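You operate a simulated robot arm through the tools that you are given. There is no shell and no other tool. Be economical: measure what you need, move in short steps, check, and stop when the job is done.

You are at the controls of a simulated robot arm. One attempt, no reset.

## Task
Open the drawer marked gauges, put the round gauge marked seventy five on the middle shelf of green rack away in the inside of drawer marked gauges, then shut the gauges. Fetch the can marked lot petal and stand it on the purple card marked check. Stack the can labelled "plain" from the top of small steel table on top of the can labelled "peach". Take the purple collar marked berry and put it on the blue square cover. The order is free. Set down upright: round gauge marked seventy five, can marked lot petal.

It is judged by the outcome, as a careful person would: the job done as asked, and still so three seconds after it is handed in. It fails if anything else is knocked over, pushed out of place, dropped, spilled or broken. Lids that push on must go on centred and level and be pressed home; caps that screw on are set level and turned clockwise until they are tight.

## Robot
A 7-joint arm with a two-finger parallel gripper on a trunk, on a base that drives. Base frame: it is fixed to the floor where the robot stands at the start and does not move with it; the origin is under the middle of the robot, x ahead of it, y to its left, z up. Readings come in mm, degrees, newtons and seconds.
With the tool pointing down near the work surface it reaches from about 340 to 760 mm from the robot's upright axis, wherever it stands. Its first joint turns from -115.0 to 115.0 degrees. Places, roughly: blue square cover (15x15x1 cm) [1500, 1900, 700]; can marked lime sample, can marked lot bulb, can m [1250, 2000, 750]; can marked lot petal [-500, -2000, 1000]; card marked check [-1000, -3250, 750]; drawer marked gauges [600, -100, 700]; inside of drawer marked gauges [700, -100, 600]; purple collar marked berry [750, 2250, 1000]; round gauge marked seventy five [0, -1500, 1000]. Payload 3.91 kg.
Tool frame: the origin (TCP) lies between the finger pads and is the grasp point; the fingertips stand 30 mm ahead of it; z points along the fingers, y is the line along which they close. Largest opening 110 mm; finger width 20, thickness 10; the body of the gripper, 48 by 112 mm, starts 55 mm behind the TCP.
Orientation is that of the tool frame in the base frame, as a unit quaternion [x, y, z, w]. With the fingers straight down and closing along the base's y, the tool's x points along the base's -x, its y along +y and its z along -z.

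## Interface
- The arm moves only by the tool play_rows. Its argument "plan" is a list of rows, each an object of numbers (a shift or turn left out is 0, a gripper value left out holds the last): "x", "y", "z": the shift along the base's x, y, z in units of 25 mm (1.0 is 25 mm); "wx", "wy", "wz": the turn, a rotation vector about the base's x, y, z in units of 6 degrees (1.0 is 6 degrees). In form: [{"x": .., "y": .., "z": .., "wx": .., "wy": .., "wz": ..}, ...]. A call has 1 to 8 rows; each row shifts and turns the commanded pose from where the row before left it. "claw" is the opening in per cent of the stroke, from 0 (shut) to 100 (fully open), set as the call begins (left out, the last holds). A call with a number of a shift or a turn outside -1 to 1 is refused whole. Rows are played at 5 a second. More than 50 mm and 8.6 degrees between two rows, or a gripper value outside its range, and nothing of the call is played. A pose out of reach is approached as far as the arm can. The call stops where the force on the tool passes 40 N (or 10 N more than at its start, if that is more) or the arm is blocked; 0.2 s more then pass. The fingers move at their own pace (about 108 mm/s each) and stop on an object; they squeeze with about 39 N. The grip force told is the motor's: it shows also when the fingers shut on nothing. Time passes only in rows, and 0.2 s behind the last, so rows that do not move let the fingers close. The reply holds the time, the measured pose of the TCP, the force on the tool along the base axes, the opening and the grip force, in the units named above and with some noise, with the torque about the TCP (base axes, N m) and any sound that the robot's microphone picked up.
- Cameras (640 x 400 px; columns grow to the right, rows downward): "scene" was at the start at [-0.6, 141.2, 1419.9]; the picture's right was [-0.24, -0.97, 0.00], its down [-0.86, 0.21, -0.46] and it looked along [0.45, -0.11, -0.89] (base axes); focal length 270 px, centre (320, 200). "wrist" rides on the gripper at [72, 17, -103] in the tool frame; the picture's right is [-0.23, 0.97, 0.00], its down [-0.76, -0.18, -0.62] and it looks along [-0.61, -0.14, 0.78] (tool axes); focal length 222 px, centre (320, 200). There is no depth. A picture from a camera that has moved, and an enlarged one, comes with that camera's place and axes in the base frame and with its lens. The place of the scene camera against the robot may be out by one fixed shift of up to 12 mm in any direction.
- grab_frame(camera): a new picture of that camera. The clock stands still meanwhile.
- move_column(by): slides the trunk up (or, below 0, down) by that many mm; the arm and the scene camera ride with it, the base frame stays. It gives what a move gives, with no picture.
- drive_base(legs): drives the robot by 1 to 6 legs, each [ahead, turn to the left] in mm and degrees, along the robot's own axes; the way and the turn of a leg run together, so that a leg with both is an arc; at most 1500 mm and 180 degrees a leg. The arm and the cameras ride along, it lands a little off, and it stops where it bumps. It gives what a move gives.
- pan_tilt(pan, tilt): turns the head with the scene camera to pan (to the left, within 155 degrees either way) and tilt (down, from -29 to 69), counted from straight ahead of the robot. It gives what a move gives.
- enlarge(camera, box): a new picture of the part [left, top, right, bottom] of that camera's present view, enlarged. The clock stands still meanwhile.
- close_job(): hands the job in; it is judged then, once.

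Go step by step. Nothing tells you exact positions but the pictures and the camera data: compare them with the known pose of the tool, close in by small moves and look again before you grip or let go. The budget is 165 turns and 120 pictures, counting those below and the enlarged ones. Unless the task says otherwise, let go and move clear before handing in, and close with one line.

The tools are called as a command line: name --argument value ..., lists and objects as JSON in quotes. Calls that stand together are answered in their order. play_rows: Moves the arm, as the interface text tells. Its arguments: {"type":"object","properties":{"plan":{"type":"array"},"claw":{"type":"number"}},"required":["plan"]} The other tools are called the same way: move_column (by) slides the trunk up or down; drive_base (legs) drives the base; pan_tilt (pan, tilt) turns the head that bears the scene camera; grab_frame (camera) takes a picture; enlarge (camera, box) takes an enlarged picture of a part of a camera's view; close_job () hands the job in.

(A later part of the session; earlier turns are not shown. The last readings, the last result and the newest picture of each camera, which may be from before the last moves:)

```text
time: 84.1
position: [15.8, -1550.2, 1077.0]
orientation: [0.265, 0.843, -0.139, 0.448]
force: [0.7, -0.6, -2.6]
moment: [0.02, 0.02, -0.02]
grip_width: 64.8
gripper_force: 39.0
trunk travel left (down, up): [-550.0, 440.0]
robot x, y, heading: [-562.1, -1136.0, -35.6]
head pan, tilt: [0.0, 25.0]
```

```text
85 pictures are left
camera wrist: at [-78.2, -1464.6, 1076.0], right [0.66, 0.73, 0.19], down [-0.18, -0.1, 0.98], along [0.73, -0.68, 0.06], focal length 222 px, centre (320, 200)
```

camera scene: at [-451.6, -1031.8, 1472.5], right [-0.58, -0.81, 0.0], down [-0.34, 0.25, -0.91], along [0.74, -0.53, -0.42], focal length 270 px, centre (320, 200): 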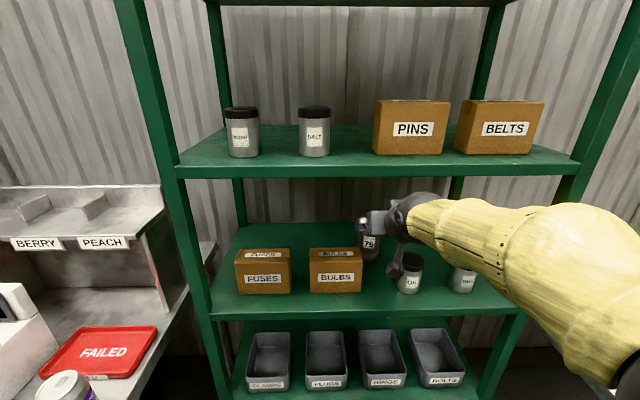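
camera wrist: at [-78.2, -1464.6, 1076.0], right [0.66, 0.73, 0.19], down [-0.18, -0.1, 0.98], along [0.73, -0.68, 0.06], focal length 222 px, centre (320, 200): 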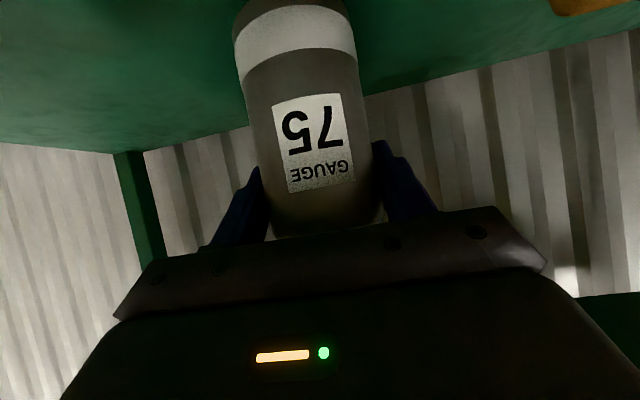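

The gauge is held (65 mm, about 2.6 N). I'll lift while levelling the tool to pass the boxes, staying below the upper shelf.

play_rows --plan '[{"z": 0.8, "wx": -0.568, "wy": -0.823}, {"z": 0.85, "wx": -0.568, "wy": -0.823}, {"z": 0.85, "wx": -0.568, "wy": -0.823}, {"z": 0.85, "wx": -0.568, "wy": -0.823}, {"z": 0.95}]'

grab_frame --camera "scene"

grab_frame --camera "wrist"

```text
time: 85.3
position: [15.8, -1550.1, 1183.8]
orientation: [0.23, 0.73, -0.191, 0.614]
force: [0.2, -0.8, -2.4]
moment: [0.04, 0.07, 0.02]
grip_width: 64.7
gripper_force: 38.9
trunk travel left (down, up): [-550.0, 440.0]
robot x, y, heading: [-563.4, -1139.4, -35.5]
head pan, tilt: [0.0, 25.0]
```

```text
84 pictures are left
camera scene: at [-451.7, -1031.7, 1472.6], right [-0.58, -0.81, 0.0], down [-0.34, 0.25, -0.91], along [0.74, -0.53, -0.42], focal length 270 px, centre (320, 200)
```

scene: 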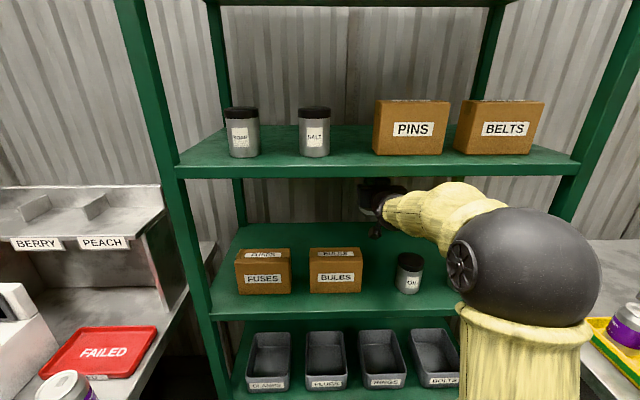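

```text
83 pictures are left
camera wrist: at [-69.2, -1471.0, 1132.2], right [0.59, 0.78, 0.23], down [-0.5, 0.13, 0.86], along [0.64, -0.62, 0.46], focal length 222 px, centre (320, 200)
```

wrist: 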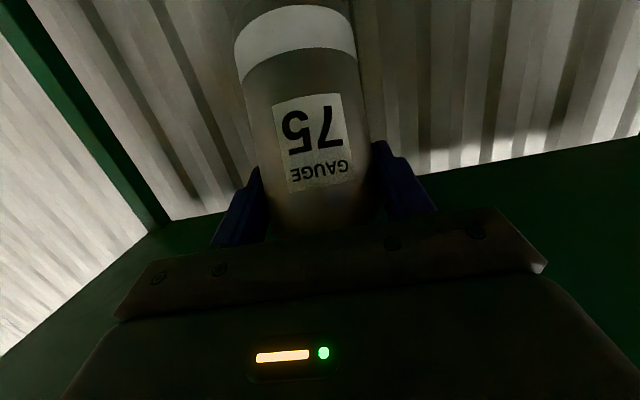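

Clear of boxes and shelf. I'll back the base straight out 450 mm.

drive_base --legs '[[-450, 0]]'

grab_frame --camera "scene"

```text
time: 88.4
position: [-344.7, -1283.7, 1183.7]
orientation: [0.225, 0.732, -0.186, 0.615]
force: [-0.1, 0.2, -2.9]
moment: [0.03, 0.05, 0.02]
grip_width: 64.7
gripper_force: 39.0
trunk travel left (down, up): [-550.0, 440.0]
robot x, y, heading: [-930.9, -881.2, -34.6]
head pan, tilt: [0.0, 25.0]
```

```text
82 pictures are left
camera scene: at [-820.3, -772.1, 1472.6], right [-0.57, -0.82, 0.0], down [-0.35, 0.24, -0.91], along [0.75, -0.52, -0.42], focal length 270 px, centre (320, 200)
```

scene: 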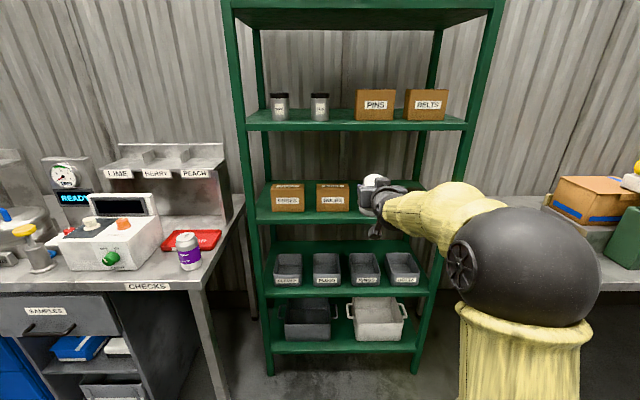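

Before placing, note the present 34° grip won't fit down in the drawer (camera bracket would hit the front), so I'll set the gauge on a free bench spot and regrip it from above. Looking for a free spot.

enlarge --camera "scene" --box '[0, 180, 250, 336]'

play_rows --plan '[{"wx": 0.568, "wy": 0.823}, {"wx": 0.568, "wy": 0.823}, {"wx": 0.568, "wy": 0.823}, {"wx": 0.568, "wy": 0.823}]'

pan_tilt --pan -45 --tilt 25

grab_frame --camera "scene"

```text
2.56 times, centred on (125, 258) of scene
camera zoom: at [-820.3, -772.1, 1472.6], right [-0.57, -0.82, 0.0], down [-0.35, 0.24, -0.91], along [0.75, -0.52, -0.42], focal length 692 px, centre (819, 52)
```

zoom: 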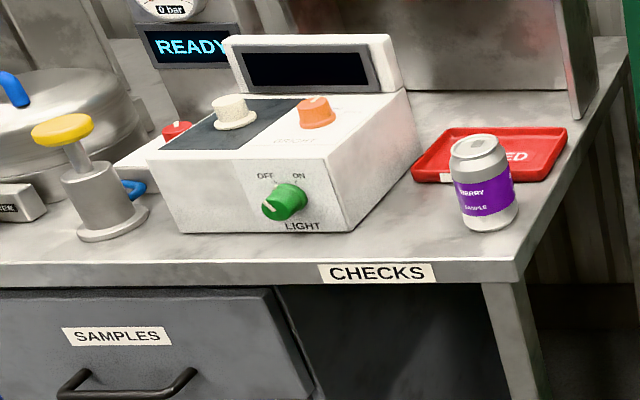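

```text
time: 89.4
position: [-344.6, -1282.4, 1182.3]
orientation: [0.26, 0.845, -0.133, 0.448]
force: [0.4, 0.4, -3.0]
moment: [0.05, 0.0, 0.03]
grip_width: 64.6
gripper_force: 38.4
trunk travel left (down, up): [-550.0, 440.0]
robot x, y, heading: [-930.4, -881.6, -34.7]
head pan, tilt: [0.0, 25.0]
```

```text
time: 90.5
position: [-345.7, -1282.9, 1184.2]
orientation: [0.262, 0.843, -0.135, 0.45]
force: [-0.2, 0.2, -2.3]
moment: [0.03, 0.02, -0.03]
grip_width: 64.6
gripper_force: 39.3
trunk travel left (down, up): [-550.0, 440.0]
robot x, y, heading: [-929.5, -882.7, -34.5]
head pan, tilt: [-45.0, 25.0]
```

```text
80 pictures are left
camera scene: at [-879.3, -810.4, 1472.6], right [-0.98, -0.18, 0.0], down [-0.08, 0.42, -0.91], along [0.16, -0.89, -0.42], focal length 270 px, centre (320, 200)
```

scene: 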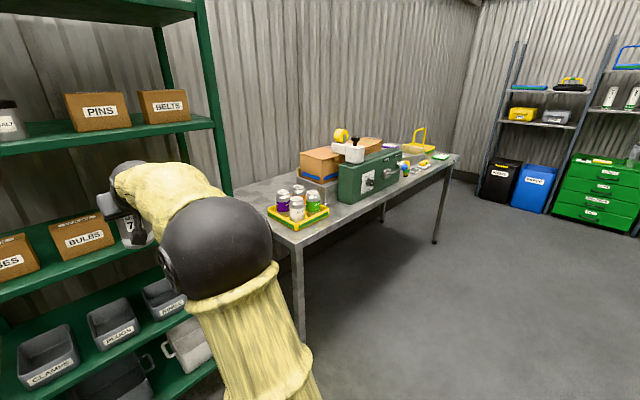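

A free spot exists on the CHECKS bench between the white box and the purple can, near (88,-745,886). I'll retract the arm, drive there and set the gauge down.

play_rows --plan '[{"x": -0.82, "y": 0.57}, {"x": -0.82, "y": 0.57}, {"x": -0.82, "y": 0.57}, {"x": -0.82, "y": 0.57}, {"x": -0.82, "y": 0.57}, {"x": -0.82, "y": 0.57}, {"x": -0.82, "y": 0.57}, {"x": -0.82, "y": 0.57}]'

drive_base --legs '[[0, 90], [674, 0], [0, -89], [150, 0]]'

pan_tilt --pan 0 --tilt 35

grab_frame --camera "scene"

```text
time: 92.3
position: [-512.0, -1170.7, 1185.8]
orientation: [0.261, 0.844, -0.134, 0.45]
force: [0.3, -0.2, -3.1]
moment: [0.02, 0.02, 0.03]
grip_width: 64.6
gripper_force: 39.0
trunk travel left (down, up): [-550.0, 440.0]
robot x, y, heading: [-931.6, -882.9, -34.7]
head pan, tilt: [-45.0, 25.0]
```

```text
time: 108.9
position: [-1.4, -674.9, 1184.2]
orientation: [0.254, 0.846, -0.13, 0.45]
force: [0.3, -0.2, -3.1]
moment: [0.02, 0.02, 0.02]
grip_width: 64.6
gripper_force: 38.3
trunk travel left (down, up): [-550.0, 440.0]
robot x, y, heading: [-427.2, -393.3, -33.9]
head pan, tilt: [-45.0, 25.0]
```

```text
time: 110.0
position: [-0.7, -675.0, 1185.0]
orientation: [0.255, 0.846, -0.131, 0.45]
force: [-0.2, 0.2, -3.1]
moment: [0.04, 0.06, 0.02]
grip_width: 64.5
gripper_force: 38.8
trunk travel left (down, up): [-550.0, 440.0]
robot x, y, heading: [-425.0, -391.7, -33.6]
head pan, tilt: [0.0, 35.0]
```

```text
79 pictures are left
camera scene: at [-320.4, -278.9, 1456.8], right [-0.56, -0.83, 0.0], down [-0.48, 0.32, -0.82], along [0.68, -0.46, -0.57], focal length 270 px, centre (320, 200)
```

scene: 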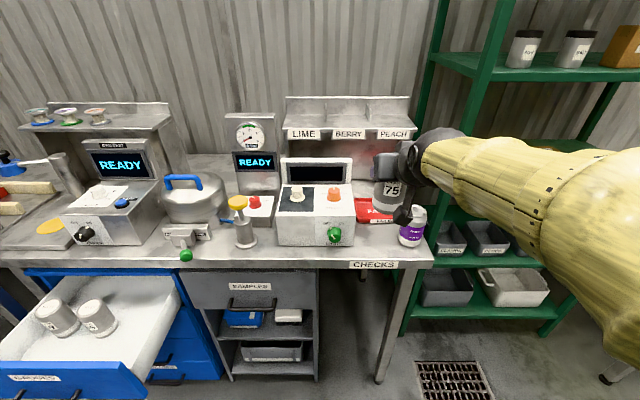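

I'll enlarge the target spot to refine it.

enlarge --camera "scene" --box '[320, 190, 448, 270]'

```text
5.00 times, centred on (384, 230) of scene
camera zoom: at [-320.4, -278.9, 1456.8], right [-0.56, -0.83, 0.0], down [-0.48, 0.32, -0.82], along [0.68, -0.46, -0.57], focal length 1352 px, centre (0, 50)
```

zoom: 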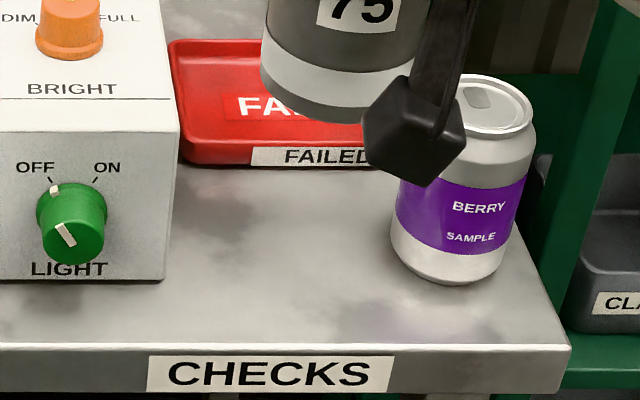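

Target spot (86,-750) with ~33 mm each side. Moving over it, then down in steps.

play_rows --plan '[{"x": 0.7, "y": -0.6, "z": -0.4}, {"x": 0.7, "y": -0.6, "z": -0.6}, {"x": 0.7, "y": -0.6, "z": -0.8}, {"x": 0.7, "y": -0.6, "z": -0.8}, {"x": 0.68, "y": -0.6, "z": -0.8}]'

enlarge --camera "scene" --box '[320, 170, 448, 270]'

grab_frame --camera "wrist"

```text
time: 111.2
position: [86.2, -752.0, 1098.9]
orientation: [0.255, 0.846, -0.13, 0.45]
force: [0.6, -0.5, -3.7]
moment: [0.05, 0.03, 0.04]
grip_width: 64.5
gripper_force: 39.4
trunk travel left (down, up): [-550.0, 440.0]
robot x, y, heading: [-424.6, -393.2, -33.6]
head pan, tilt: [0.0, 35.0]
```

```text
4.00 times, centred on (384, 220) of scene
camera zoom: at [-320.0, -279.4, 1456.8], right [-0.56, -0.83, 0.0], down [-0.48, 0.32, -0.82], along [0.68, -0.45, -0.57], focal length 1082 px, centre (64, 120)
```

zoom: 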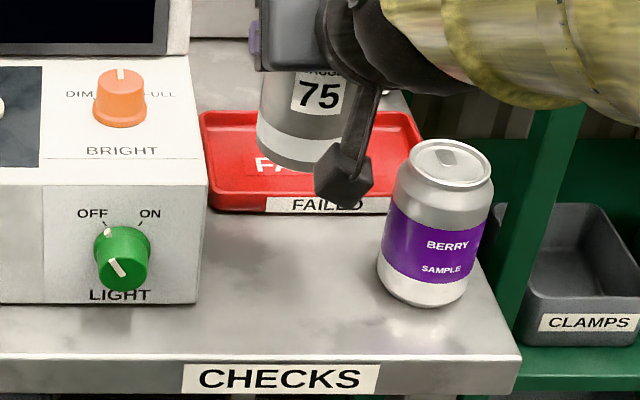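

```text
76 pictures are left
camera wrist: at [-11.8, -669.5, 1098.2], right [0.64, 0.74, 0.2], down [-0.18, -0.11, 0.98], along [0.75, -0.66, 0.06], focal length 222 px, centre (320, 200)
```

wrist: 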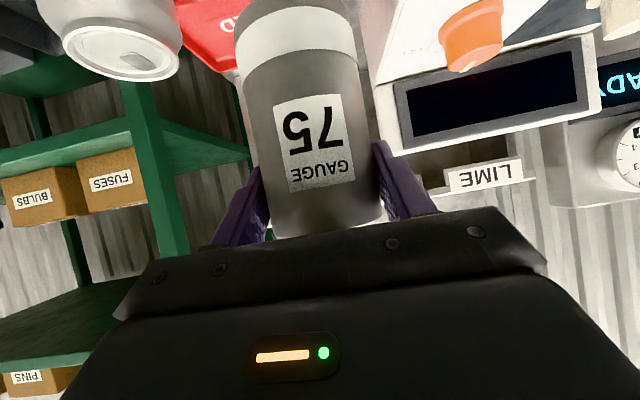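

Aligned over the spot. Descend.

play_rows --plan '[{"z": -0.9}, {"z": -0.9}, {"z": -0.9}, {"z": -0.9}, {"z": -0.9}]'

enlarge --camera "scene" --box '[320, 190, 448, 270]'

```text
time: 112.5
position: [86.2, -750.5, 986.5]
orientation: [0.253, 0.846, -0.13, 0.451]
force: [0.4, 0.1, -3.2]
moment: [0.01, -0.02, 0.0]
grip_width: 64.7
gripper_force: 39.5
trunk travel left (down, up): [-550.0, 440.0]
robot x, y, heading: [-424.6, -394.5, -33.9]
head pan, tilt: [0.0, 35.0]
```

```text
5.00 times, centred on (384, 230) of scene
camera zoom: at [-320.1, -279.1, 1456.8], right [-0.56, -0.83, 0.0], down [-0.48, 0.32, -0.82], along [0.68, -0.45, -0.57], focal length 1352 px, centre (0, 50)
```

zoom: 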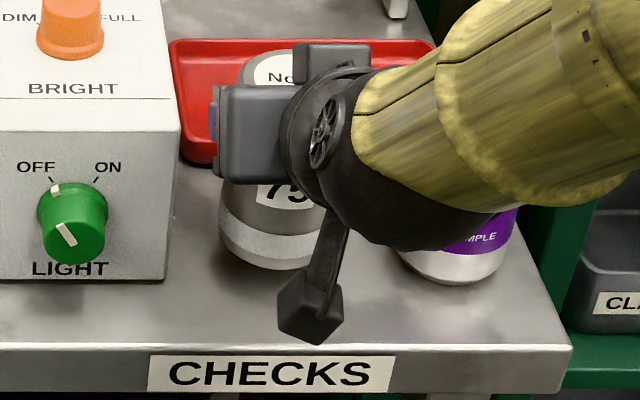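

Close to the surface now; lower in small steps until contact.

play_rows --plan '[{"z": -0.2}, {"z": -0.2}, {"z": -0.12}, {"z": -0.12}]'

```text
time: 113.5
position: [86.0, -749.2, 970.6]
orientation: [0.254, 0.845, -0.131, 0.451]
force: [0.5, 0.3, -1.2]
moment: [-0.03, 0.06, 0.02]
grip_width: 64.4
gripper_force: 38.8
trunk travel left (down, up): [-550.0, 440.0]
robot x, y, heading: [-428.6, -394.9, -33.7]
head pan, tilt: [0.0, 35.0]
```

play_rows --plan '[{"z": -0.1}, {"z": -0.1}]'

```text
time: 114.0
position: [86.5, -748.9, 971.2]
orientation: [0.252, 0.843, -0.132, 0.456]
force: [1.7, 1.7, 28.2]
moment: [-0.07, 0.54, -0.05]
grip_width: 65.1
gripper_force: 39.0
trunk travel left (down, up): [-550.0, 440.0]
robot x, y, heading: [-424.0, -393.6, -33.9]
head pan, tilt: [0.0, 35.0]
```

Contact made. Ease up slightly, release to ~88 mm and check.

play_rows --plan '[{"z": 0.14}]'

play_rows --plan '[{}, {}]' --claw 80

grab_frame --camera "wrist"

```text
time: 114.5
position: [86.2, -749.8, 971.4]
orientation: [0.253, 0.844, -0.132, 0.453]
force: [5.7, -1.9, 21.2]
moment: [-0.94, -0.63, 0.19]
grip_width: 64.7
gripper_force: 38.2
trunk travel left (down, up): [-550.0, 440.0]
robot x, y, heading: [-430.7, -394.2, -33.8]
head pan, tilt: [0.0, 35.0]
```

```text
time: 115.0
position: [85.7, -749.6, 967.5]
orientation: [0.254, 0.847, -0.129, 0.449]
force: [-0.7, 0.3, -0.1]
moment: [0.0, 0.0, -0.03]
grip_width: 87.7
gripper_force: 0.1
trunk travel left (down, up): [-550.0, 440.0]
robot x, y, heading: [-423.8, -396.2, -33.8]
head pan, tilt: [0.0, 35.0]
```

```text
74 pictures are left
camera wrist: at [-12.4, -666.4, 967.6], right [0.64, 0.74, 0.2], down [-0.18, -0.11, 0.98], along [0.75, -0.66, 0.06], focal length 222 px, centre (320, 200)
```

wrist: 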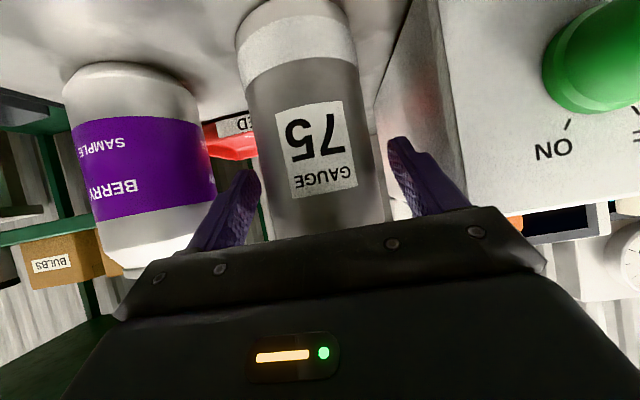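

Gauge stands upright. Back off along the tool axis, rise, then pitch to point straight down.

play_rows --plan '[{"x": -0.69, "y": 0.455, "z": 0.56}, {"x": -0.69, "y": 0.455, "z": 0.56}, {"x": -0.69, "y": 0.455, "z": 0.56}, {"x": -0.69, "y": 0.455, "z": 0.56}, {"x": -0.69, "y": 0.455, "z": 0.56}, {"z": 0.9}, {"z": 0.9}, {"z": 0.9}]'

play_rows --plan '[{"z": 0.6, "wx": 0.56, "wy": 0.83}, {"z": 0.6, "wx": 0.56, "wy": 0.83}, {"z": 0.4, "wx": 0.56, "wy": 0.83}, {"wx": 0.56, "wy": 0.83}, {"wx": 0.56, "wy": 0.83}, {"wx": 0.56, "wy": 0.83}, {"wx": 0.56, "wy": 0.83}, {"wx": 0.56, "wy": 0.83}]'

play_rows --plan '[{"x": 0.3, "y": -0.2, "wx": 0.56, "wy": 0.83}, {"x": 0.3, "y": -0.2, "wx": 0.2, "wy": 0.3}]'

grab_frame --camera "wrist"

enlarge --camera "scene" --box '[300, 150, 460, 270]'

```text
time: 116.8
position: [1.0, -689.9, 1096.1]
orientation: [0.253, 0.845, -0.127, 0.453]
force: [0.4, -0.5, 0.1]
moment: [0.0, 0.01, -0.02]
grip_width: 87.9
gripper_force: 0.0
out of reach, approached as far as the arm can: row 8
trunk travel left (down, up): [-550.0, 440.0]
robot x, y, heading: [-422.7, -392.1, -33.8]
head pan, tilt: [0.0, 35.0]
```

```text
time: 118.7
position: [-6.6, -658.9, 1140.7]
orientation: [0.281, 0.947, -0.009, 0.156]
force: [1.6, 1.6, 0.3]
moment: [-0.13, 0.1, -0.04]
grip_width: 87.9
gripper_force: 0.1
out of reach, approached as far as the arm can: row 1, 2, 7, 8
trunk travel left (down, up): [-550.0, 440.0]
robot x, y, heading: [-427.2, -396.7, -33.8]
head pan, tilt: [0.0, 35.0]
```

```text
time: 119.2
position: [-20.2, -640.1, 1140.1]
orientation: [0.287, 0.954, 0.015, 0.089]
force: [0.1, 0.2, -0.6]
moment: [0.05, 0.0, -0.01]
grip_width: 88.0
gripper_force: 0.0
out of reach, approached as far as the arm can: row 1, 2
trunk travel left (down, up): [-550.0, 440.0]
robot x, y, heading: [-427.8, -395.0, -34.1]
head pan, tilt: [0.0, 35.0]
```

```text
73 pictures are left
camera wrist: at [-91.0, -583.9, 1233.0], right [0.72, 0.69, 0.11], down [0.42, -0.55, 0.72], along [0.56, -0.47, -0.68], focal length 222 px, centre (320, 200)
```

wrist: 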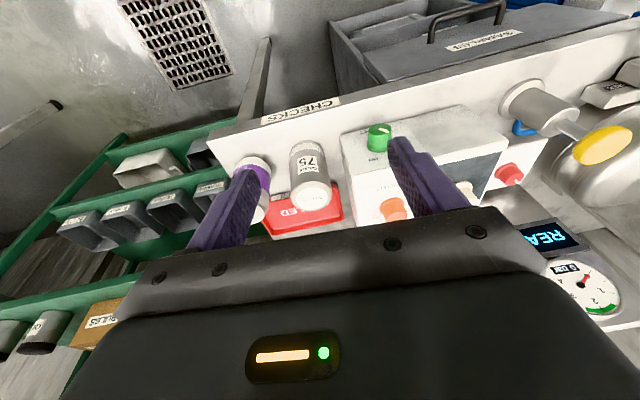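

```text
3.33 times, centred on (380, 210) of scene
camera zoom: at [-320.7, -278.7, 1456.8], right [-0.56, -0.83, 0.0], down [-0.48, 0.32, -0.82], along [0.68, -0.46, -0.57], focal length 902 px, centre (120, 167)
```

zoom: 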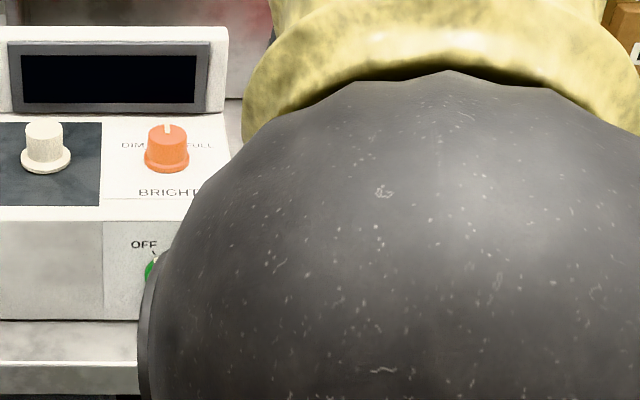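

Reach is limited by shoulder height; raise the trunk, finish the pitch, and move over the gauge.

move_column --by 150

play_rows --plan '[{"wx": 0.1, "wy": 0.85, "x": 0.6, "y": -0.6, "z": -0.6}, {"wx": 0.1, "wy": 0.85, "x": 0.7, "y": -0.7, "z": -0.6}, {"x": 0.7, "y": -0.7, "z": -0.9}, {"x": 0.7, "y": -0.7, "z": -0.9}, {"x": 0.7, "y": -0.7, "z": -0.9}, {"x": 0.7, "y": -0.7, "z": -0.9}]'

grab_frame --camera "wrist"

```text
time: 121.0
position: [-21.4, -639.6, 1289.4]
orientation: [0.287, 0.954, 0.013, 0.09]
force: [0.1, -0.2, 0.3]
moment: [-0.02, 0.01, -0.02]
grip_width: 88.1
gripper_force: 0.0
trunk travel left (down, up): [-700.0, 290.0]
robot x, y, heading: [-425.3, -394.8, -33.7]
head pan, tilt: [0.0, 35.0]
```

```text
time: 122.4
position: [-42.6, -608.1, 1193.3]
orientation: [0.289, 0.957, -0.002, 0.002]
force: [0.2, -0.3, -0.1]
moment: [-0.01, -0.01, -0.03]
grip_width: 88.2
gripper_force: 0.1
out of reach, approached as far as the arm can: row 1, 2, 3, 4, 5, 6
trunk travel left (down, up): [-700.0, 290.0]
robot x, y, heading: [-427.7, -392.5, -33.4]
head pan, tilt: [0.0, 35.0]
```

```text
71 pictures are left
camera wrist: at [-95.7, -554.7, 1297.8], right [0.73, 0.69, 0.0], down [0.53, -0.57, 0.63], along [0.43, -0.46, -0.78], focal length 222 px, centre (320, 200)
```

wrist: 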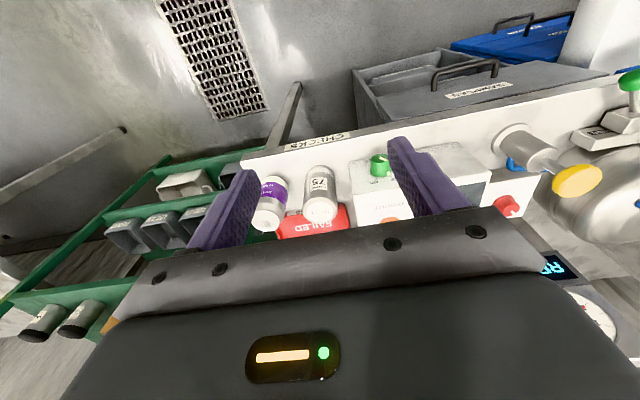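

Raise the trunk a bit more and descend with the arm, which gives more horizontal reach.

move_column --by 150

play_rows --plan '[{"z": -1}, {"z": -1}, {"z": -1}, {"z": -1}, {"z": -1}, {"z": -1}, {"z": -1}, {"z": -1}]'

play_rows --plan '[{"x": 0.9, "y": -0.99, "z": -0.4}, {"x": 0.9, "y": -0.99, "z": -0.4}, {"x": 0.9, "y": -0.99, "z": -0.4}, {"x": 0.9, "y": -0.99}, {"x": 0.9, "y": -0.99}]'

grab_frame --camera "wrist"

```text
time: 124.2
position: [-44.0, -609.2, 1343.4]
orientation: [0.288, 0.958, -0.002, 0.002]
force: [-0.5, -0.1, 0.7]
moment: [-0.03, 0.0, 0.01]
grip_width: 87.7
gripper_force: 0.0
trunk travel left (down, up): [-850.0, 140.0]
robot x, y, heading: [-424.0, -394.8, -33.9]
head pan, tilt: [0.0, 35.0]
```

```text
time: 126.0
position: [-100.6, -549.5, 1203.0]
orientation: [0.289, 0.957, -0.003, 0.003]
force: [0.4, 0.6, 0.8]
moment: [-0.04, -0.03, -0.02]
grip_width: 88.2
gripper_force: 0.0
out of reach, approached as far as the arm can: row 1, 2, 3, 4, 5, 6, 7, 8
trunk travel left (down, up): [-850.0, 140.0]
robot x, y, heading: [-427.8, -394.1, -33.7]
head pan, tilt: [0.0, 35.0]
```

```text
time: 127.2
position: [-70.3, -580.9, 1254.6]
orientation: [0.288, 0.958, -0.003, 0.003]
force: [-0.1, -0.6, 0.1]
moment: [0.01, -0.01, -0.02]
grip_width: 88.3
gripper_force: 0.0
out of reach, approached as far as the arm can: row 1, 2, 3, 4, 5
trunk travel left (down, up): [-850.0, 140.0]
robot x, y, heading: [-424.4, -395.1, -33.6]
head pan, tilt: [0.0, 35.0]
```

```text
70 pictures are left
camera wrist: at [-123.1, -526.1, 1359.0], right [0.73, 0.69, 0.0], down [0.53, -0.56, 0.63], along [0.43, -0.46, -0.78], focal length 222 px, centre (320, 200)
```

wrist: 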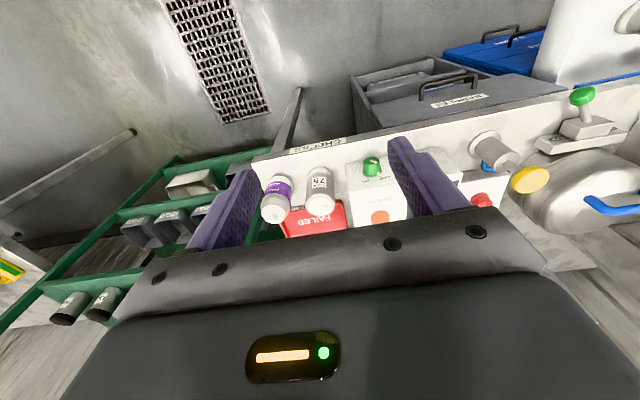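

I suspect the commanded pose ran ahead of the real one. Test with a null row.

play_rows --plan '[{}]'

play_rows --plan '[{"x": -0.8, "y": 0.8, "z": 0}, {"x": -0.8, "y": 0.8}]'

```text
time: 127.5
position: [-70.8, -579.2, 1255.7]
orientation: [0.289, 0.957, -0.003, 0.002]
force: [1.4, 1.0, 0.4]
moment: [-0.01, -0.01, 0.06]
grip_width: 88.0
gripper_force: 0.1
trunk travel left (down, up): [-850.0, 140.0]
robot x, y, heading: [-424.9, -397.3, -33.9]
head pan, tilt: [0.0, 35.0]
```

```text
time: 128.2
position: [-107.9, -539.9, 1255.4]
orientation: [0.289, 0.957, -0.002, 0.001]
force: [-0.2, -0.5, -0.3]
moment: [-0.02, 0.0, -0.01]
grip_width: 87.8
gripper_force: 0.2
trunk travel left (down, up): [-850.0, 140.0]
robot x, y, heading: [-426.0, -393.3, -34.0]
head pan, tilt: [0.0, 35.0]
```

pan_tilt --pan 0 --tilt 55

grab_frame --camera "scene"

```text
time: 129.0
position: [-107.9, -541.0, 1255.7]
orientation: [0.288, 0.958, -0.002, 0.003]
force: [-0.1, -0.7, 0.5]
moment: [0.0, -0.02, 0.01]
grip_width: 88.0
gripper_force: 0.0
trunk travel left (down, up): [-850.0, 140.0]
robot x, y, heading: [-426.0, -394.8, -33.8]
head pan, tilt: [0.0, 55.0]
```

```text
69 pictures are left
camera scene: at [-333.9, -269.8, 1728.6], right [-0.56, -0.83, 0.0], down [-0.68, 0.45, -0.57], along [0.48, -0.32, -0.82], focal length 270 px, centre (320, 200)
```

scene: 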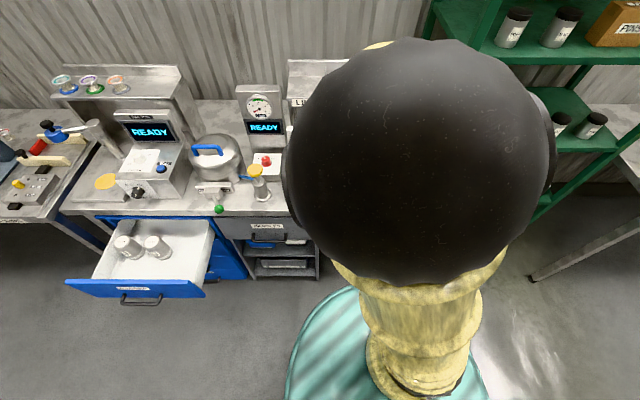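

The elbow is folded straight up, which limits the pose. I'll swing the tool left as at the start, which should free the elbow, and come down.

play_rows --plan '[{"x": 0.55, "y": 0.83}, {"x": 0.55, "y": 0.83}, {"x": 0.55, "y": 0.83}, {"x": 0.55, "y": 0.83}, {"x": 0.55, "y": 0.83}, {"x": 0.55, "y": 0.83}, {"z": -0.8}, {"z": -0.8}]'

play_rows --plan '[{"z": -0.8}, {"z": -0.8}, {"z": -0.8}, {"z": -0.8}, {"x": 0.5, "y": -0.35, "z": -0.5}, {"x": 0.5, "y": -0.35, "z": -0.5}, {"x": 0.5, "y": -0.35}, {"x": 0.5, "y": -0.35}]'

grab_frame --camera "scene"

```text
time: 130.8
position: [-76.8, -488.3, 1195.8]
orientation: [0.286, 0.958, 0.002, 0.004]
force: [0.0, 0.7, 0.1]
moment: [0.03, -0.01, 0.03]
grip_width: 88.1
gripper_force: 0.0
out of reach, approached as far as the arm can: row 3, 4, 5, 6
trunk travel left (down, up): [-850.0, 140.0]
robot x, y, heading: [-420.6, -395.4, -33.5]
head pan, tilt: [0.0, 55.0]
```

```text
time: 132.6
position: [-81.0, -490.1, 1180.2]
orientation: [0.286, 0.958, 0.0, 0.004]
force: [0.6, -0.1, 0.2]
moment: [0.0, 0.0, -0.02]
grip_width: 88.0
gripper_force: 0.0
out of reach, approached as far as the arm can: row 1, 2, 3, 4, 5, 6, 7, 8
trunk travel left (down, up): [-850.0, 140.0]
robot x, y, heading: [-424.4, -394.9, -33.8]
head pan, tilt: [0.0, 55.0]
```

```text
68 pictures are left
camera scene: at [-333.8, -269.7, 1728.5], right [-0.56, -0.83, 0.0], down [-0.68, 0.45, -0.57], along [0.48, -0.32, -0.82], focal length 270 px, centre (320, 200)
```

scene: 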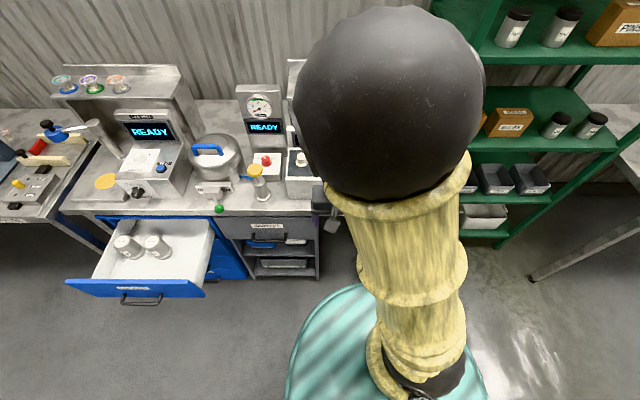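

I'll pitch the tool outward while extending to the gauge's radius (that region was reachable), and only then pitch down.

play_rows --plan '[{"wx": -0.56, "wy": -0.83}, {"wx": -0.56, "wy": -0.83}, {"wx": -0.56, "wy": -0.83}, {"wx": -0.56, "wy": -0.83}, {"wx": -0.56, "wy": -0.83}, {"wx": -0.56, "wy": -0.83}]'

play_rows --plan '[{"x": 0.5, "y": -0.86}, {"x": 0.5, "y": -0.86}, {"x": 0.5, "y": -0.86}, {"x": 0.5, "y": -0.86}, {"x": 0.5, "y": -0.86}, {"x": 0.5, "y": -0.86}, {"x": 0.5, "y": -0.86}, {"x": 0.5, "y": -0.86}]'

play_rows --plan '[{"x": 0.6, "y": -0.7, "z": -0.2}, {"x": 0.6, "y": -0.7, "z": -0.2}, {"x": 0.6, "y": -0.7, "z": -0.2}, {"x": 0.6, "y": -0.7, "z": -0.2}]'

```text
time: 134.0
position: [-17.0, -491.4, 1208.7]
orientation: [0.274, 0.91, -0.094, 0.297]
force: [0.4, -0.2, -0.1]
moment: [0.02, -0.01, 0.01]
grip_width: 88.0
gripper_force: 0.0
out of reach, approached as far as the arm can: row 3, 4, 5, 6
trunk travel left (down, up): [-850.0, 140.0]
robot x, y, heading: [-426.0, -390.8, -33.7]
head pan, tilt: [0.0, 55.0]
```

```text
time: 135.8
position: [25.8, -558.6, 1234.4]
orientation: [0.275, 0.91, -0.095, 0.295]
force: [0.2, -0.5, -0.3]
moment: [0.03, 0.01, -0.03]
grip_width: 88.0
gripper_force: 0.0
out of reach, approached as far as the arm can: row 3, 4, 5, 6, 7, 8
trunk travel left (down, up): [-850.0, 140.0]
robot x, y, heading: [-423.8, -394.0, -33.5]
head pan, tilt: [0.0, 55.0]
```

```text
time: 136.8
position: [26.1, -557.4, 1234.8]
orientation: [0.275, 0.909, -0.096, 0.297]
force: [-0.9, -0.6, -0.4]
moment: [0.01, 0.02, -0.04]
grip_width: 87.8
gripper_force: 0.0
out of reach, approached as far as the arm can: row 1, 2, 3, 4
trunk travel left (down, up): [-850.0, 140.0]
robot x, y, heading: [-426.1, -395.8, -33.5]
head pan, tilt: [0.0, 55.0]
```

The shoulder seems stuck at a joint limit (elbow swung to the side). I'll pull in and swing the tool round to the robot's right to unwind it.

play_rows --plan '[{"x": -0.75, "y": 0.5}, {"x": -0.75, "y": 0.5}, {"x": -0.75, "y": 0.5}, {"x": -0.75, "y": 0.5}, {"x": -0.75, "y": 0.5}]'

play_rows --plan '[{"x": -0.556, "y": -0.831, "wz": -1}, {"x": -0.556, "y": -0.831, "wz": -1}, {"x": -0.556, "y": -0.831, "wz": -1}, {"x": -0.556, "y": -0.831, "wz": -1}, {"x": -0.556, "y": -0.831, "wz": -1}, {"x": -0.556, "y": -0.831, "wz": -1}, {"x": -0.556, "y": -0.831, "wz": -1}, {"x": -0.556, "y": -0.831, "wz": -1}]'

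play_rows --plan '[{"x": -0.96, "y": -0.29, "wz": -0.8}, {"x": -0.96, "y": -0.29, "wz": -0.8}, {"x": -0.96, "y": -0.29, "wz": -0.8}, {"x": -0.96, "y": -0.29, "wz": -0.8}, {"x": -0.96, "y": -0.29, "wz": -0.8}, {"x": -0.96, "y": -0.29, "wz": -0.8}, {"x": -0.96, "y": -0.29, "wz": -0.8}, {"x": -0.96, "y": -0.29, "wz": -0.8}]'

grab_frame --camera "scene"

```text
time: 138.0
position: [-40.7, -495.9, 1253.5]
orientation: [0.276, 0.91, -0.094, 0.295]
force: [-0.5, 0.6, 0.3]
moment: [0.0, 0.0, -0.02]
grip_width: 88.2
gripper_force: 0.0
out of reach, approached as far as the arm can: row 4, 5
trunk travel left (down, up): [-850.0, 140.0]
robot x, y, heading: [-425.5, -394.8, -33.7]
head pan, tilt: [0.0, 55.0]
```

```text
time: 139.8
position: [-142.6, -661.9, 1259.6]
orientation: [0.621, 0.719, -0.207, 0.234]
force: [-0.3, -0.2, -0.5]
moment: [0.01, 0.01, -0.01]
grip_width: 88.0
gripper_force: 0.0
out of reach, approached as far as the arm can: row 1, 2, 3
trunk travel left (down, up): [-850.0, 140.0]
robot x, y, heading: [-427.4, -396.4, -34.1]
head pan, tilt: [0.0, 55.0]
```

```text
time: 141.6
position: [-324.5, -728.8, 1270.0]
orientation: [0.823, 0.475, -0.272, 0.153]
force: [0.1, 0.2, 0.2]
moment: [0.0, -0.02, 0.04]
grip_width: 87.9
gripper_force: 0.2
out of reach, approached as far as the arm can: row 2, 3, 4, 6
trunk travel left (down, up): [-850.0, 140.0]
robot x, y, heading: [-426.9, -392.8, -33.7]
head pan, tilt: [0.0, 55.0]
```

```text
67 pictures are left
camera scene: at [-334.3, -270.2, 1728.6], right [-0.56, -0.83, 0.0], down [-0.68, 0.46, -0.57], along [0.48, -0.32, -0.82], focal length 270 px, centre (320, 200)
```

scene: 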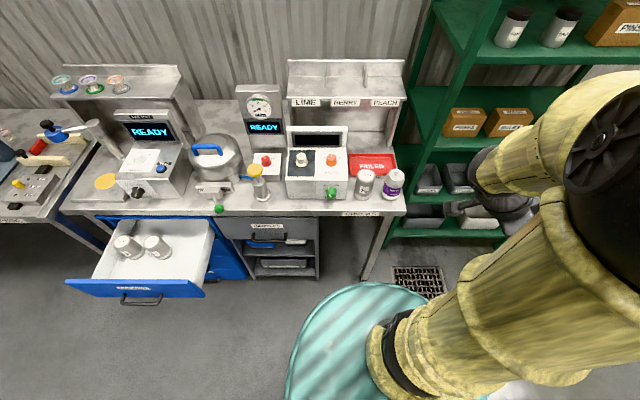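

The gauge is standing fine. The elbow now leans right; extend outward from here, lower, and pitch down to see if it is free.

play_rows --plan '[{"x": 0.3, "y": -0.95, "z": -0.2}, {"x": 0.3, "y": -0.95, "z": -0.2}, {"x": 0.3, "y": -0.95, "z": -0.2}, {"x": 0.3, "y": -0.95, "z": -0.2}, {"x": 0.3, "y": -0.95, "z": -0.2}, {"x": 0.3, "y": -0.95, "z": -0.2}, {"x": 0.3, "y": -0.95, "z": -0.2}]'

play_rows --plan '[{"z": -0.6}, {"z": -0.6}, {"z": -0.6}, {"z": -0.6}]'

play_rows --plan '[{"wx": 0.867, "wy": -0.5}, {"wx": 0.867, "wy": -0.5}, {"wx": 0.867, "wy": -0.5}, {"wx": 0.867, "wy": -0.5}, {"wx": 0.867, "wy": -0.5}]'

grab_frame --camera "scene"

```text
time: 143.2
position: [-269.9, -897.5, 1233.3]
orientation: [0.822, 0.476, -0.271, 0.153]
force: [-0.1, -0.2, 0.0]
moment: [0.0, 0.0, -0.01]
grip_width: 87.8
gripper_force: 0.1
trunk travel left (down, up): [-850.0, 140.0]
robot x, y, heading: [-425.8, -392.2, -33.6]
head pan, tilt: [0.0, 55.0]
```

```text
time: 144.2
position: [-271.2, -896.6, 1175.6]
orientation: [0.823, 0.475, -0.272, 0.153]
force: [1.0, -0.4, 0.0]
moment: [0.01, 0.02, 0.01]
grip_width: 88.1
gripper_force: 0.0
trunk travel left (down, up): [-850.0, 140.0]
robot x, y, heading: [-423.7, -393.7, -33.6]
head pan, tilt: [0.0, 55.0]
```

```text
time: 145.4
position: [-270.5, -895.5, 1175.4]
orientation: [0.864, 0.5, -0.049, 0.024]
force: [0.2, -0.5, -0.8]
moment: [0.02, 0.01, 0.02]
grip_width: 87.9
gripper_force: 0.0
trunk travel left (down, up): [-850.0, 140.0]
robot x, y, heading: [-427.2, -392.5, -33.7]
head pan, tilt: [0.0, 55.0]
```

```text
66 pictures are left
camera scene: at [-334.5, -270.8, 1728.7], right [-0.56, -0.83, 0.0], down [-0.68, 0.46, -0.57], along [0.48, -0.32, -0.82], focal length 270 px, centre (320, 200)
```

scene: 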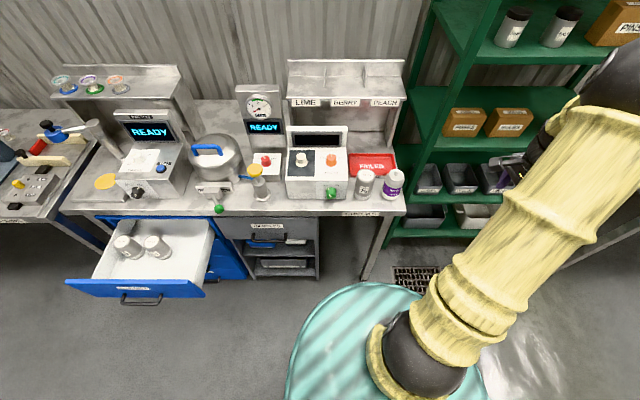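

Free again with a start-like elbow. Instead of swinging the arm, I'll turn the base left so the gripper faces the gauge.

drive_base --legs '[[0, 38]]'

play_rows --plan '[{"z": -0.6}, {"z": -0.6}, {"z": -0.6}]'

grab_frame --camera "wrist"

```text
time: 148.3
position: [6.2, -692.1, 1174.4]
orientation: [0.652, 0.756, -0.039, 0.039]
force: [0.3, 0.1, 0.0]
moment: [-0.03, -0.01, -0.01]
grip_width: 88.0
gripper_force: 0.1
trunk travel left (down, up): [-850.0, 140.0]
robot x, y, heading: [-427.0, -396.3, 4.6]
head pan, tilt: [0.0, 55.0]
```

```text
time: 149.1
position: [6.1, -691.2, 1129.5]
orientation: [0.653, 0.756, -0.039, 0.04]
force: [0.6, 0.0, 1.2]
moment: [-0.01, 0.05, 0.02]
grip_width: 88.1
gripper_force: 0.0
trunk travel left (down, up): [-850.0, 140.0]
robot x, y, heading: [-429.9, -397.4, 5.0]
head pan, tilt: [0.0, 55.0]
```

```text
65 pictures are left
camera wrist: at [11.0, -606.8, 1224.9], right [1.0, -0.08, 0.02], down [-0.07, -0.71, 0.71], along [-0.04, -0.7, -0.71], focal length 222 px, centre (320, 200)
```

wrist: 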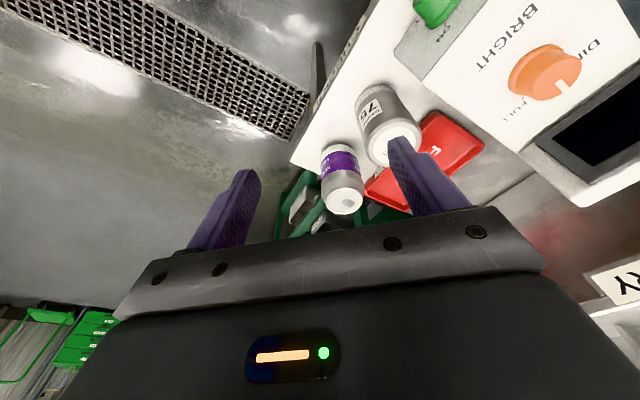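

Gauge top seen at about (88,-747). Level the tool, yaw +48° so it closes along the bench, and move over it.

play_rows --plan '[{"wx": 1.0}, {"wz": 1, "x": 0.8, "y": -0.55}, {"wz": 1, "x": 0.8, "y": -0.55}, {"wz": 1, "x": 0.8, "y": -0.55}, {"wz": 1, "x": 0.84, "y": -0.58}, {"wz": 1}, {"wz": 1}, {"wz": 1}]'

play_rows --plan '[{"wz": 1}]'

grab_frame --camera "wrist"

```text
time: 150.9
position: [87.0, -747.9, 1129.7]
orientation: [0.337, 0.941, 0.003, 0.004]
force: [-0.4, 0.5, 0.7]
moment: [0.02, -0.02, 0.02]
grip_width: 88.1
gripper_force: 0.0
trunk travel left (down, up): [-850.0, 140.0]
robot x, y, heading: [-427.0, -391.3, 4.8]
head pan, tilt: [0.0, 55.0]
```

```text
time: 151.3
position: [86.5, -746.2, 1128.9]
orientation: [0.289, 0.957, 0.002, 0.005]
force: [0.3, 0.0, 0.4]
moment: [0.02, 0.0, 0.01]
grip_width: 87.8
gripper_force: 0.0
trunk travel left (down, up): [-850.0, 140.0]
robot x, y, heading: [-425.8, -393.5, 4.7]
head pan, tilt: [0.0, 55.0]
```

```text
64 pictures are left
camera wrist: at [33.8, -693.8, 1233.9], right [0.73, 0.69, 0.01], down [0.53, -0.57, 0.63], along [0.44, -0.45, -0.78], focal length 222 px, centre (320, 200)
```

wrist: 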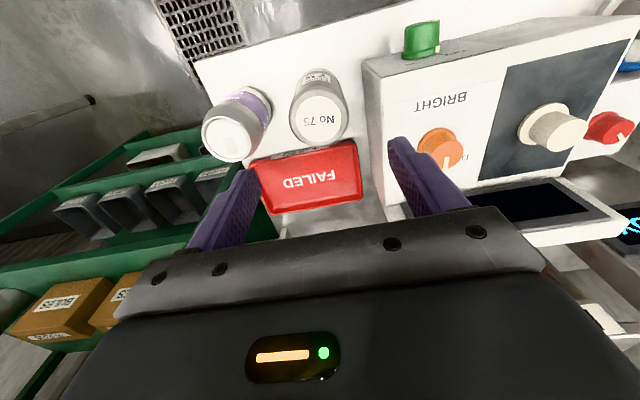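

Adjust by a few mm and descend; check just before the fingers straddle the gauge.

play_rows --plan '[{"x": 0.1, "y": -0.14, "z": -0.8}, {"z": -0.9}, {"z": -0.9}, {"z": -0.9}]'

grab_frame --camera "wrist"

```text
time: 152.3
position: [89.9, -752.2, 1043.0]
orientation: [0.288, 0.958, 0.002, 0.004]
force: [0.4, 0.4, -1.0]
moment: [0.05, -0.01, -0.01]
grip_width: 88.1
gripper_force: 0.1
trunk travel left (down, up): [-850.0, 140.0]
robot x, y, heading: [-424.4, -391.2, 4.7]
head pan, tilt: [0.0, 55.0]
```

```text
63 pictures are left
camera wrist: at [37.2, -698.5, 1146.5], right [0.73, 0.69, 0.01], down [0.53, -0.57, 0.63], along [0.44, -0.45, -0.78], focal length 222 px, centre (320, 200)
```

wrist: 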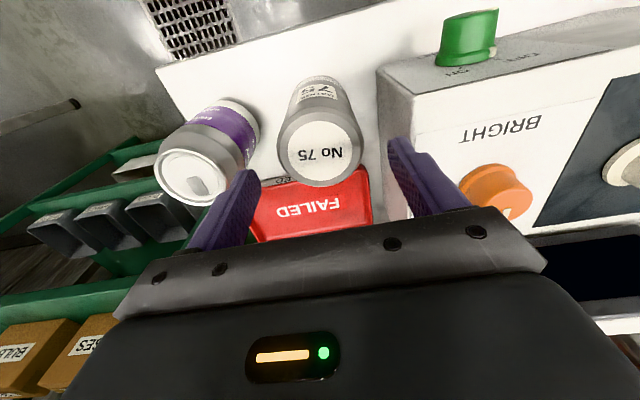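

Centred. Narrow the opening slightly to clear the can, descend and grip.

play_rows --plan '[{"z": -0.3}, {"z": -0.7}, {"z": -0.7}, {"z": -0.7}, {"z": -0.7}]' --claw 74

play_rows --plan '[{}, {}, {}]' --claw 0

play_rows --plan '[{"z": 0.6}, {"z": 0.9}, {"z": 0.9}, {"z": 0.9}, {"z": 0.9}, {"z": 0.9}]'

grab_frame --camera "wrist"

```text
time: 153.5
position: [90.6, -750.3, 965.3]
orientation: [0.288, 0.958, 0.003, 0.004]
force: [0.5, 0.6, 0.7]
moment: [0.01, 0.01, -0.03]
grip_width: 81.1
gripper_force: 0.0
trunk travel left (down, up): [-850.0, 140.0]
robot x, y, heading: [-423.9, -391.1, 4.7]
head pan, tilt: [0.0, 55.0]
```

```text
time: 154.3
position: [90.4, -750.9, 965.8]
orientation: [0.288, 0.958, 0.002, 0.004]
force: [-0.2, -1.2, 1.3]
moment: [-0.24, 0.06, 0.04]
grip_width: 65.1
gripper_force: 39.0
trunk travel left (down, up): [-850.0, 140.0]
robot x, y, heading: [-422.6, -393.7, 5.0]
head pan, tilt: [0.0, 55.0]
```

```text
time: 155.7
position: [88.5, -749.0, 1092.5]
orientation: [0.288, 0.958, 0.003, 0.005]
force: [0.3, -0.5, -2.7]
moment: [-0.01, -0.01, 0.01]
grip_width: 64.9
gripper_force: 39.3
trunk travel left (down, up): [-850.0, 140.0]
robot x, y, heading: [-423.8, -393.6, 4.8]
head pan, tilt: [0.0, 55.0]
```

```text
62 pictures are left
camera wrist: at [37.0, -696.3, 1196.7], right [0.73, 0.69, 0.01], down [0.53, -0.57, 0.63], along [0.44, -0.45, -0.78], focal length 222 px, centre (320, 200)
```

wrist: 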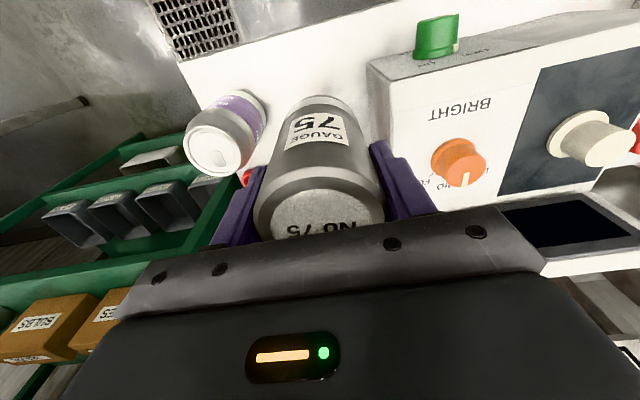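

The gauge is regripped from above. Raise, back off, and drive to the drawer keeping this arm pose.

move_column --by 100

drive_base --legs '[[-200, 0], [0, 52.4], [837, 0], [0, -52]]'

pan_tilt --pan -30 --tilt 50

grab_frame --camera "scene"

grab_frame --camera "wrist"

```text
time: 157.1
position: [90.4, -750.0, 1191.6]
orientation: [0.288, 0.957, 0.002, 0.004]
force: [-0.8, 0.6, -2.9]
moment: [0.03, 0.0, 0.01]
grip_width: 65.0
gripper_force: 38.8
trunk travel left (down, up): [-950.0, 40.0]
robot x, y, heading: [-425.6, -393.7, 4.6]
head pan, tilt: [0.0, 55.0]
```

```text
time: 170.3
position: [351.7, -51.3, 1192.1]
orientation: [0.28, 0.96, 0.002, 0.005]
force: [-0.6, -0.9, -2.3]
moment: [0.0, -0.05, -0.01]
grip_width: 65.1
gripper_force: 38.5
trunk travel left (down, up): [-950.0, 40.0]
robot x, y, heading: [-170.7, 296.3, 5.3]
head pan, tilt: [0.0, 55.0]
```

```text
time: 171.2
position: [352.9, -51.8, 1191.6]
orientation: [0.281, 0.96, 0.003, 0.005]
force: [-0.4, -0.4, -3.8]
moment: [0.01, 0.01, -0.02]
grip_width: 64.9
gripper_force: 39.2
trunk travel left (down, up): [-950.0, 40.0]
robot x, y, heading: [-170.5, 297.4, 5.6]
head pan, tilt: [-30.0, 50.0]
```

```text
61 pictures are left
camera scene: at [-176.7, 414.7, 1835.1], right [-0.41, -0.91, 0.0], down [-0.7, 0.32, -0.64], along [0.58, -0.27, -0.77], focal length 270 px, centre (320, 200)
```

scene: 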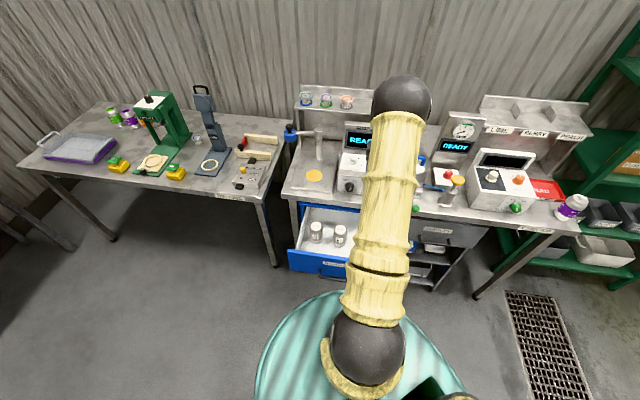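

```text
60 pictures are left
camera wrist: at [297.8, 1.0, 1296.0], right [0.72, 0.7, 0.01], down [0.54, -0.56, 0.63], along [0.44, -0.44, -0.78], focal length 222 px, centre (320, 200)
```

wrist: 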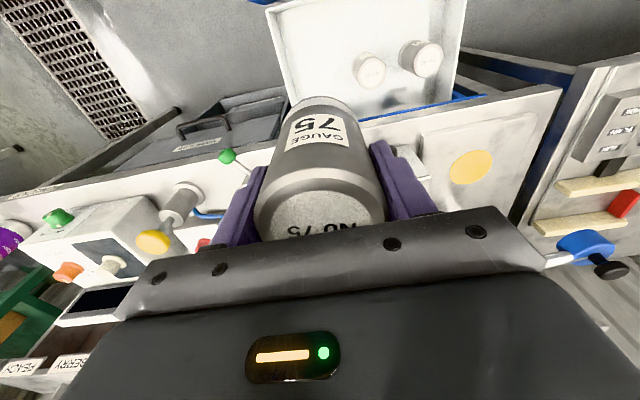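

The wrist view shows the drawer well; enlarge to measure the free area.

enlarge --camera "wrist" --box '[250, 0, 480, 130]'

enlarge --camera "scene" --box '[280, 190, 380, 290]'

```text
2.78 times, centred on (365, 65) of wrist
camera zoom: at [297.8, 1.0, 1296.0], right [0.72, 0.7, 0.01], down [0.54, -0.56, 0.63], along [0.44, -0.44, -0.78], focal length 618 px, centre (195, 576)
```

zoom: 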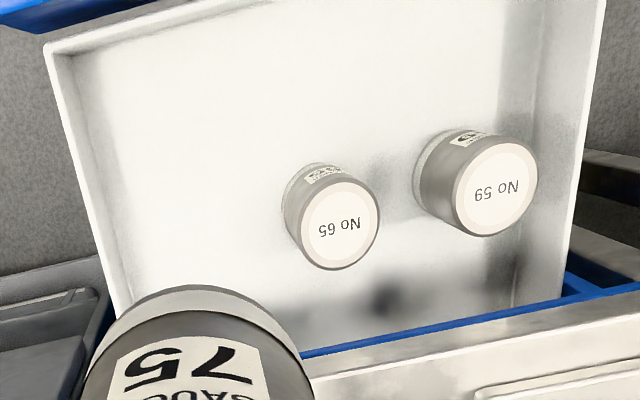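

```text
4.00 times, centred on (330, 240) of scene
camera zoom: at [-176.7, 414.7, 1835.1], right [-0.41, -0.91, 0.0], down [-0.7, 0.32, -0.64], along [0.58, -0.27, -0.77], focal length 1082 px, centre (280, 40)
```

zoom: 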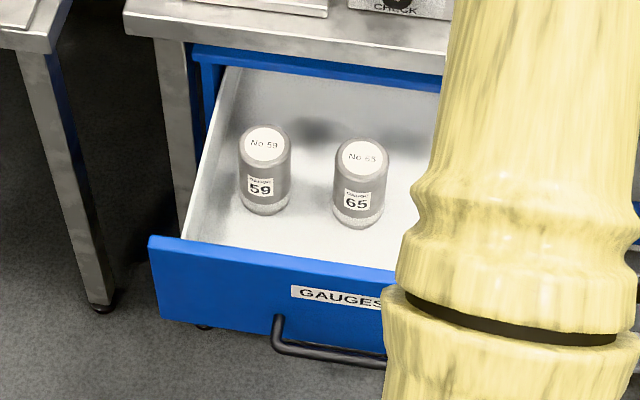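

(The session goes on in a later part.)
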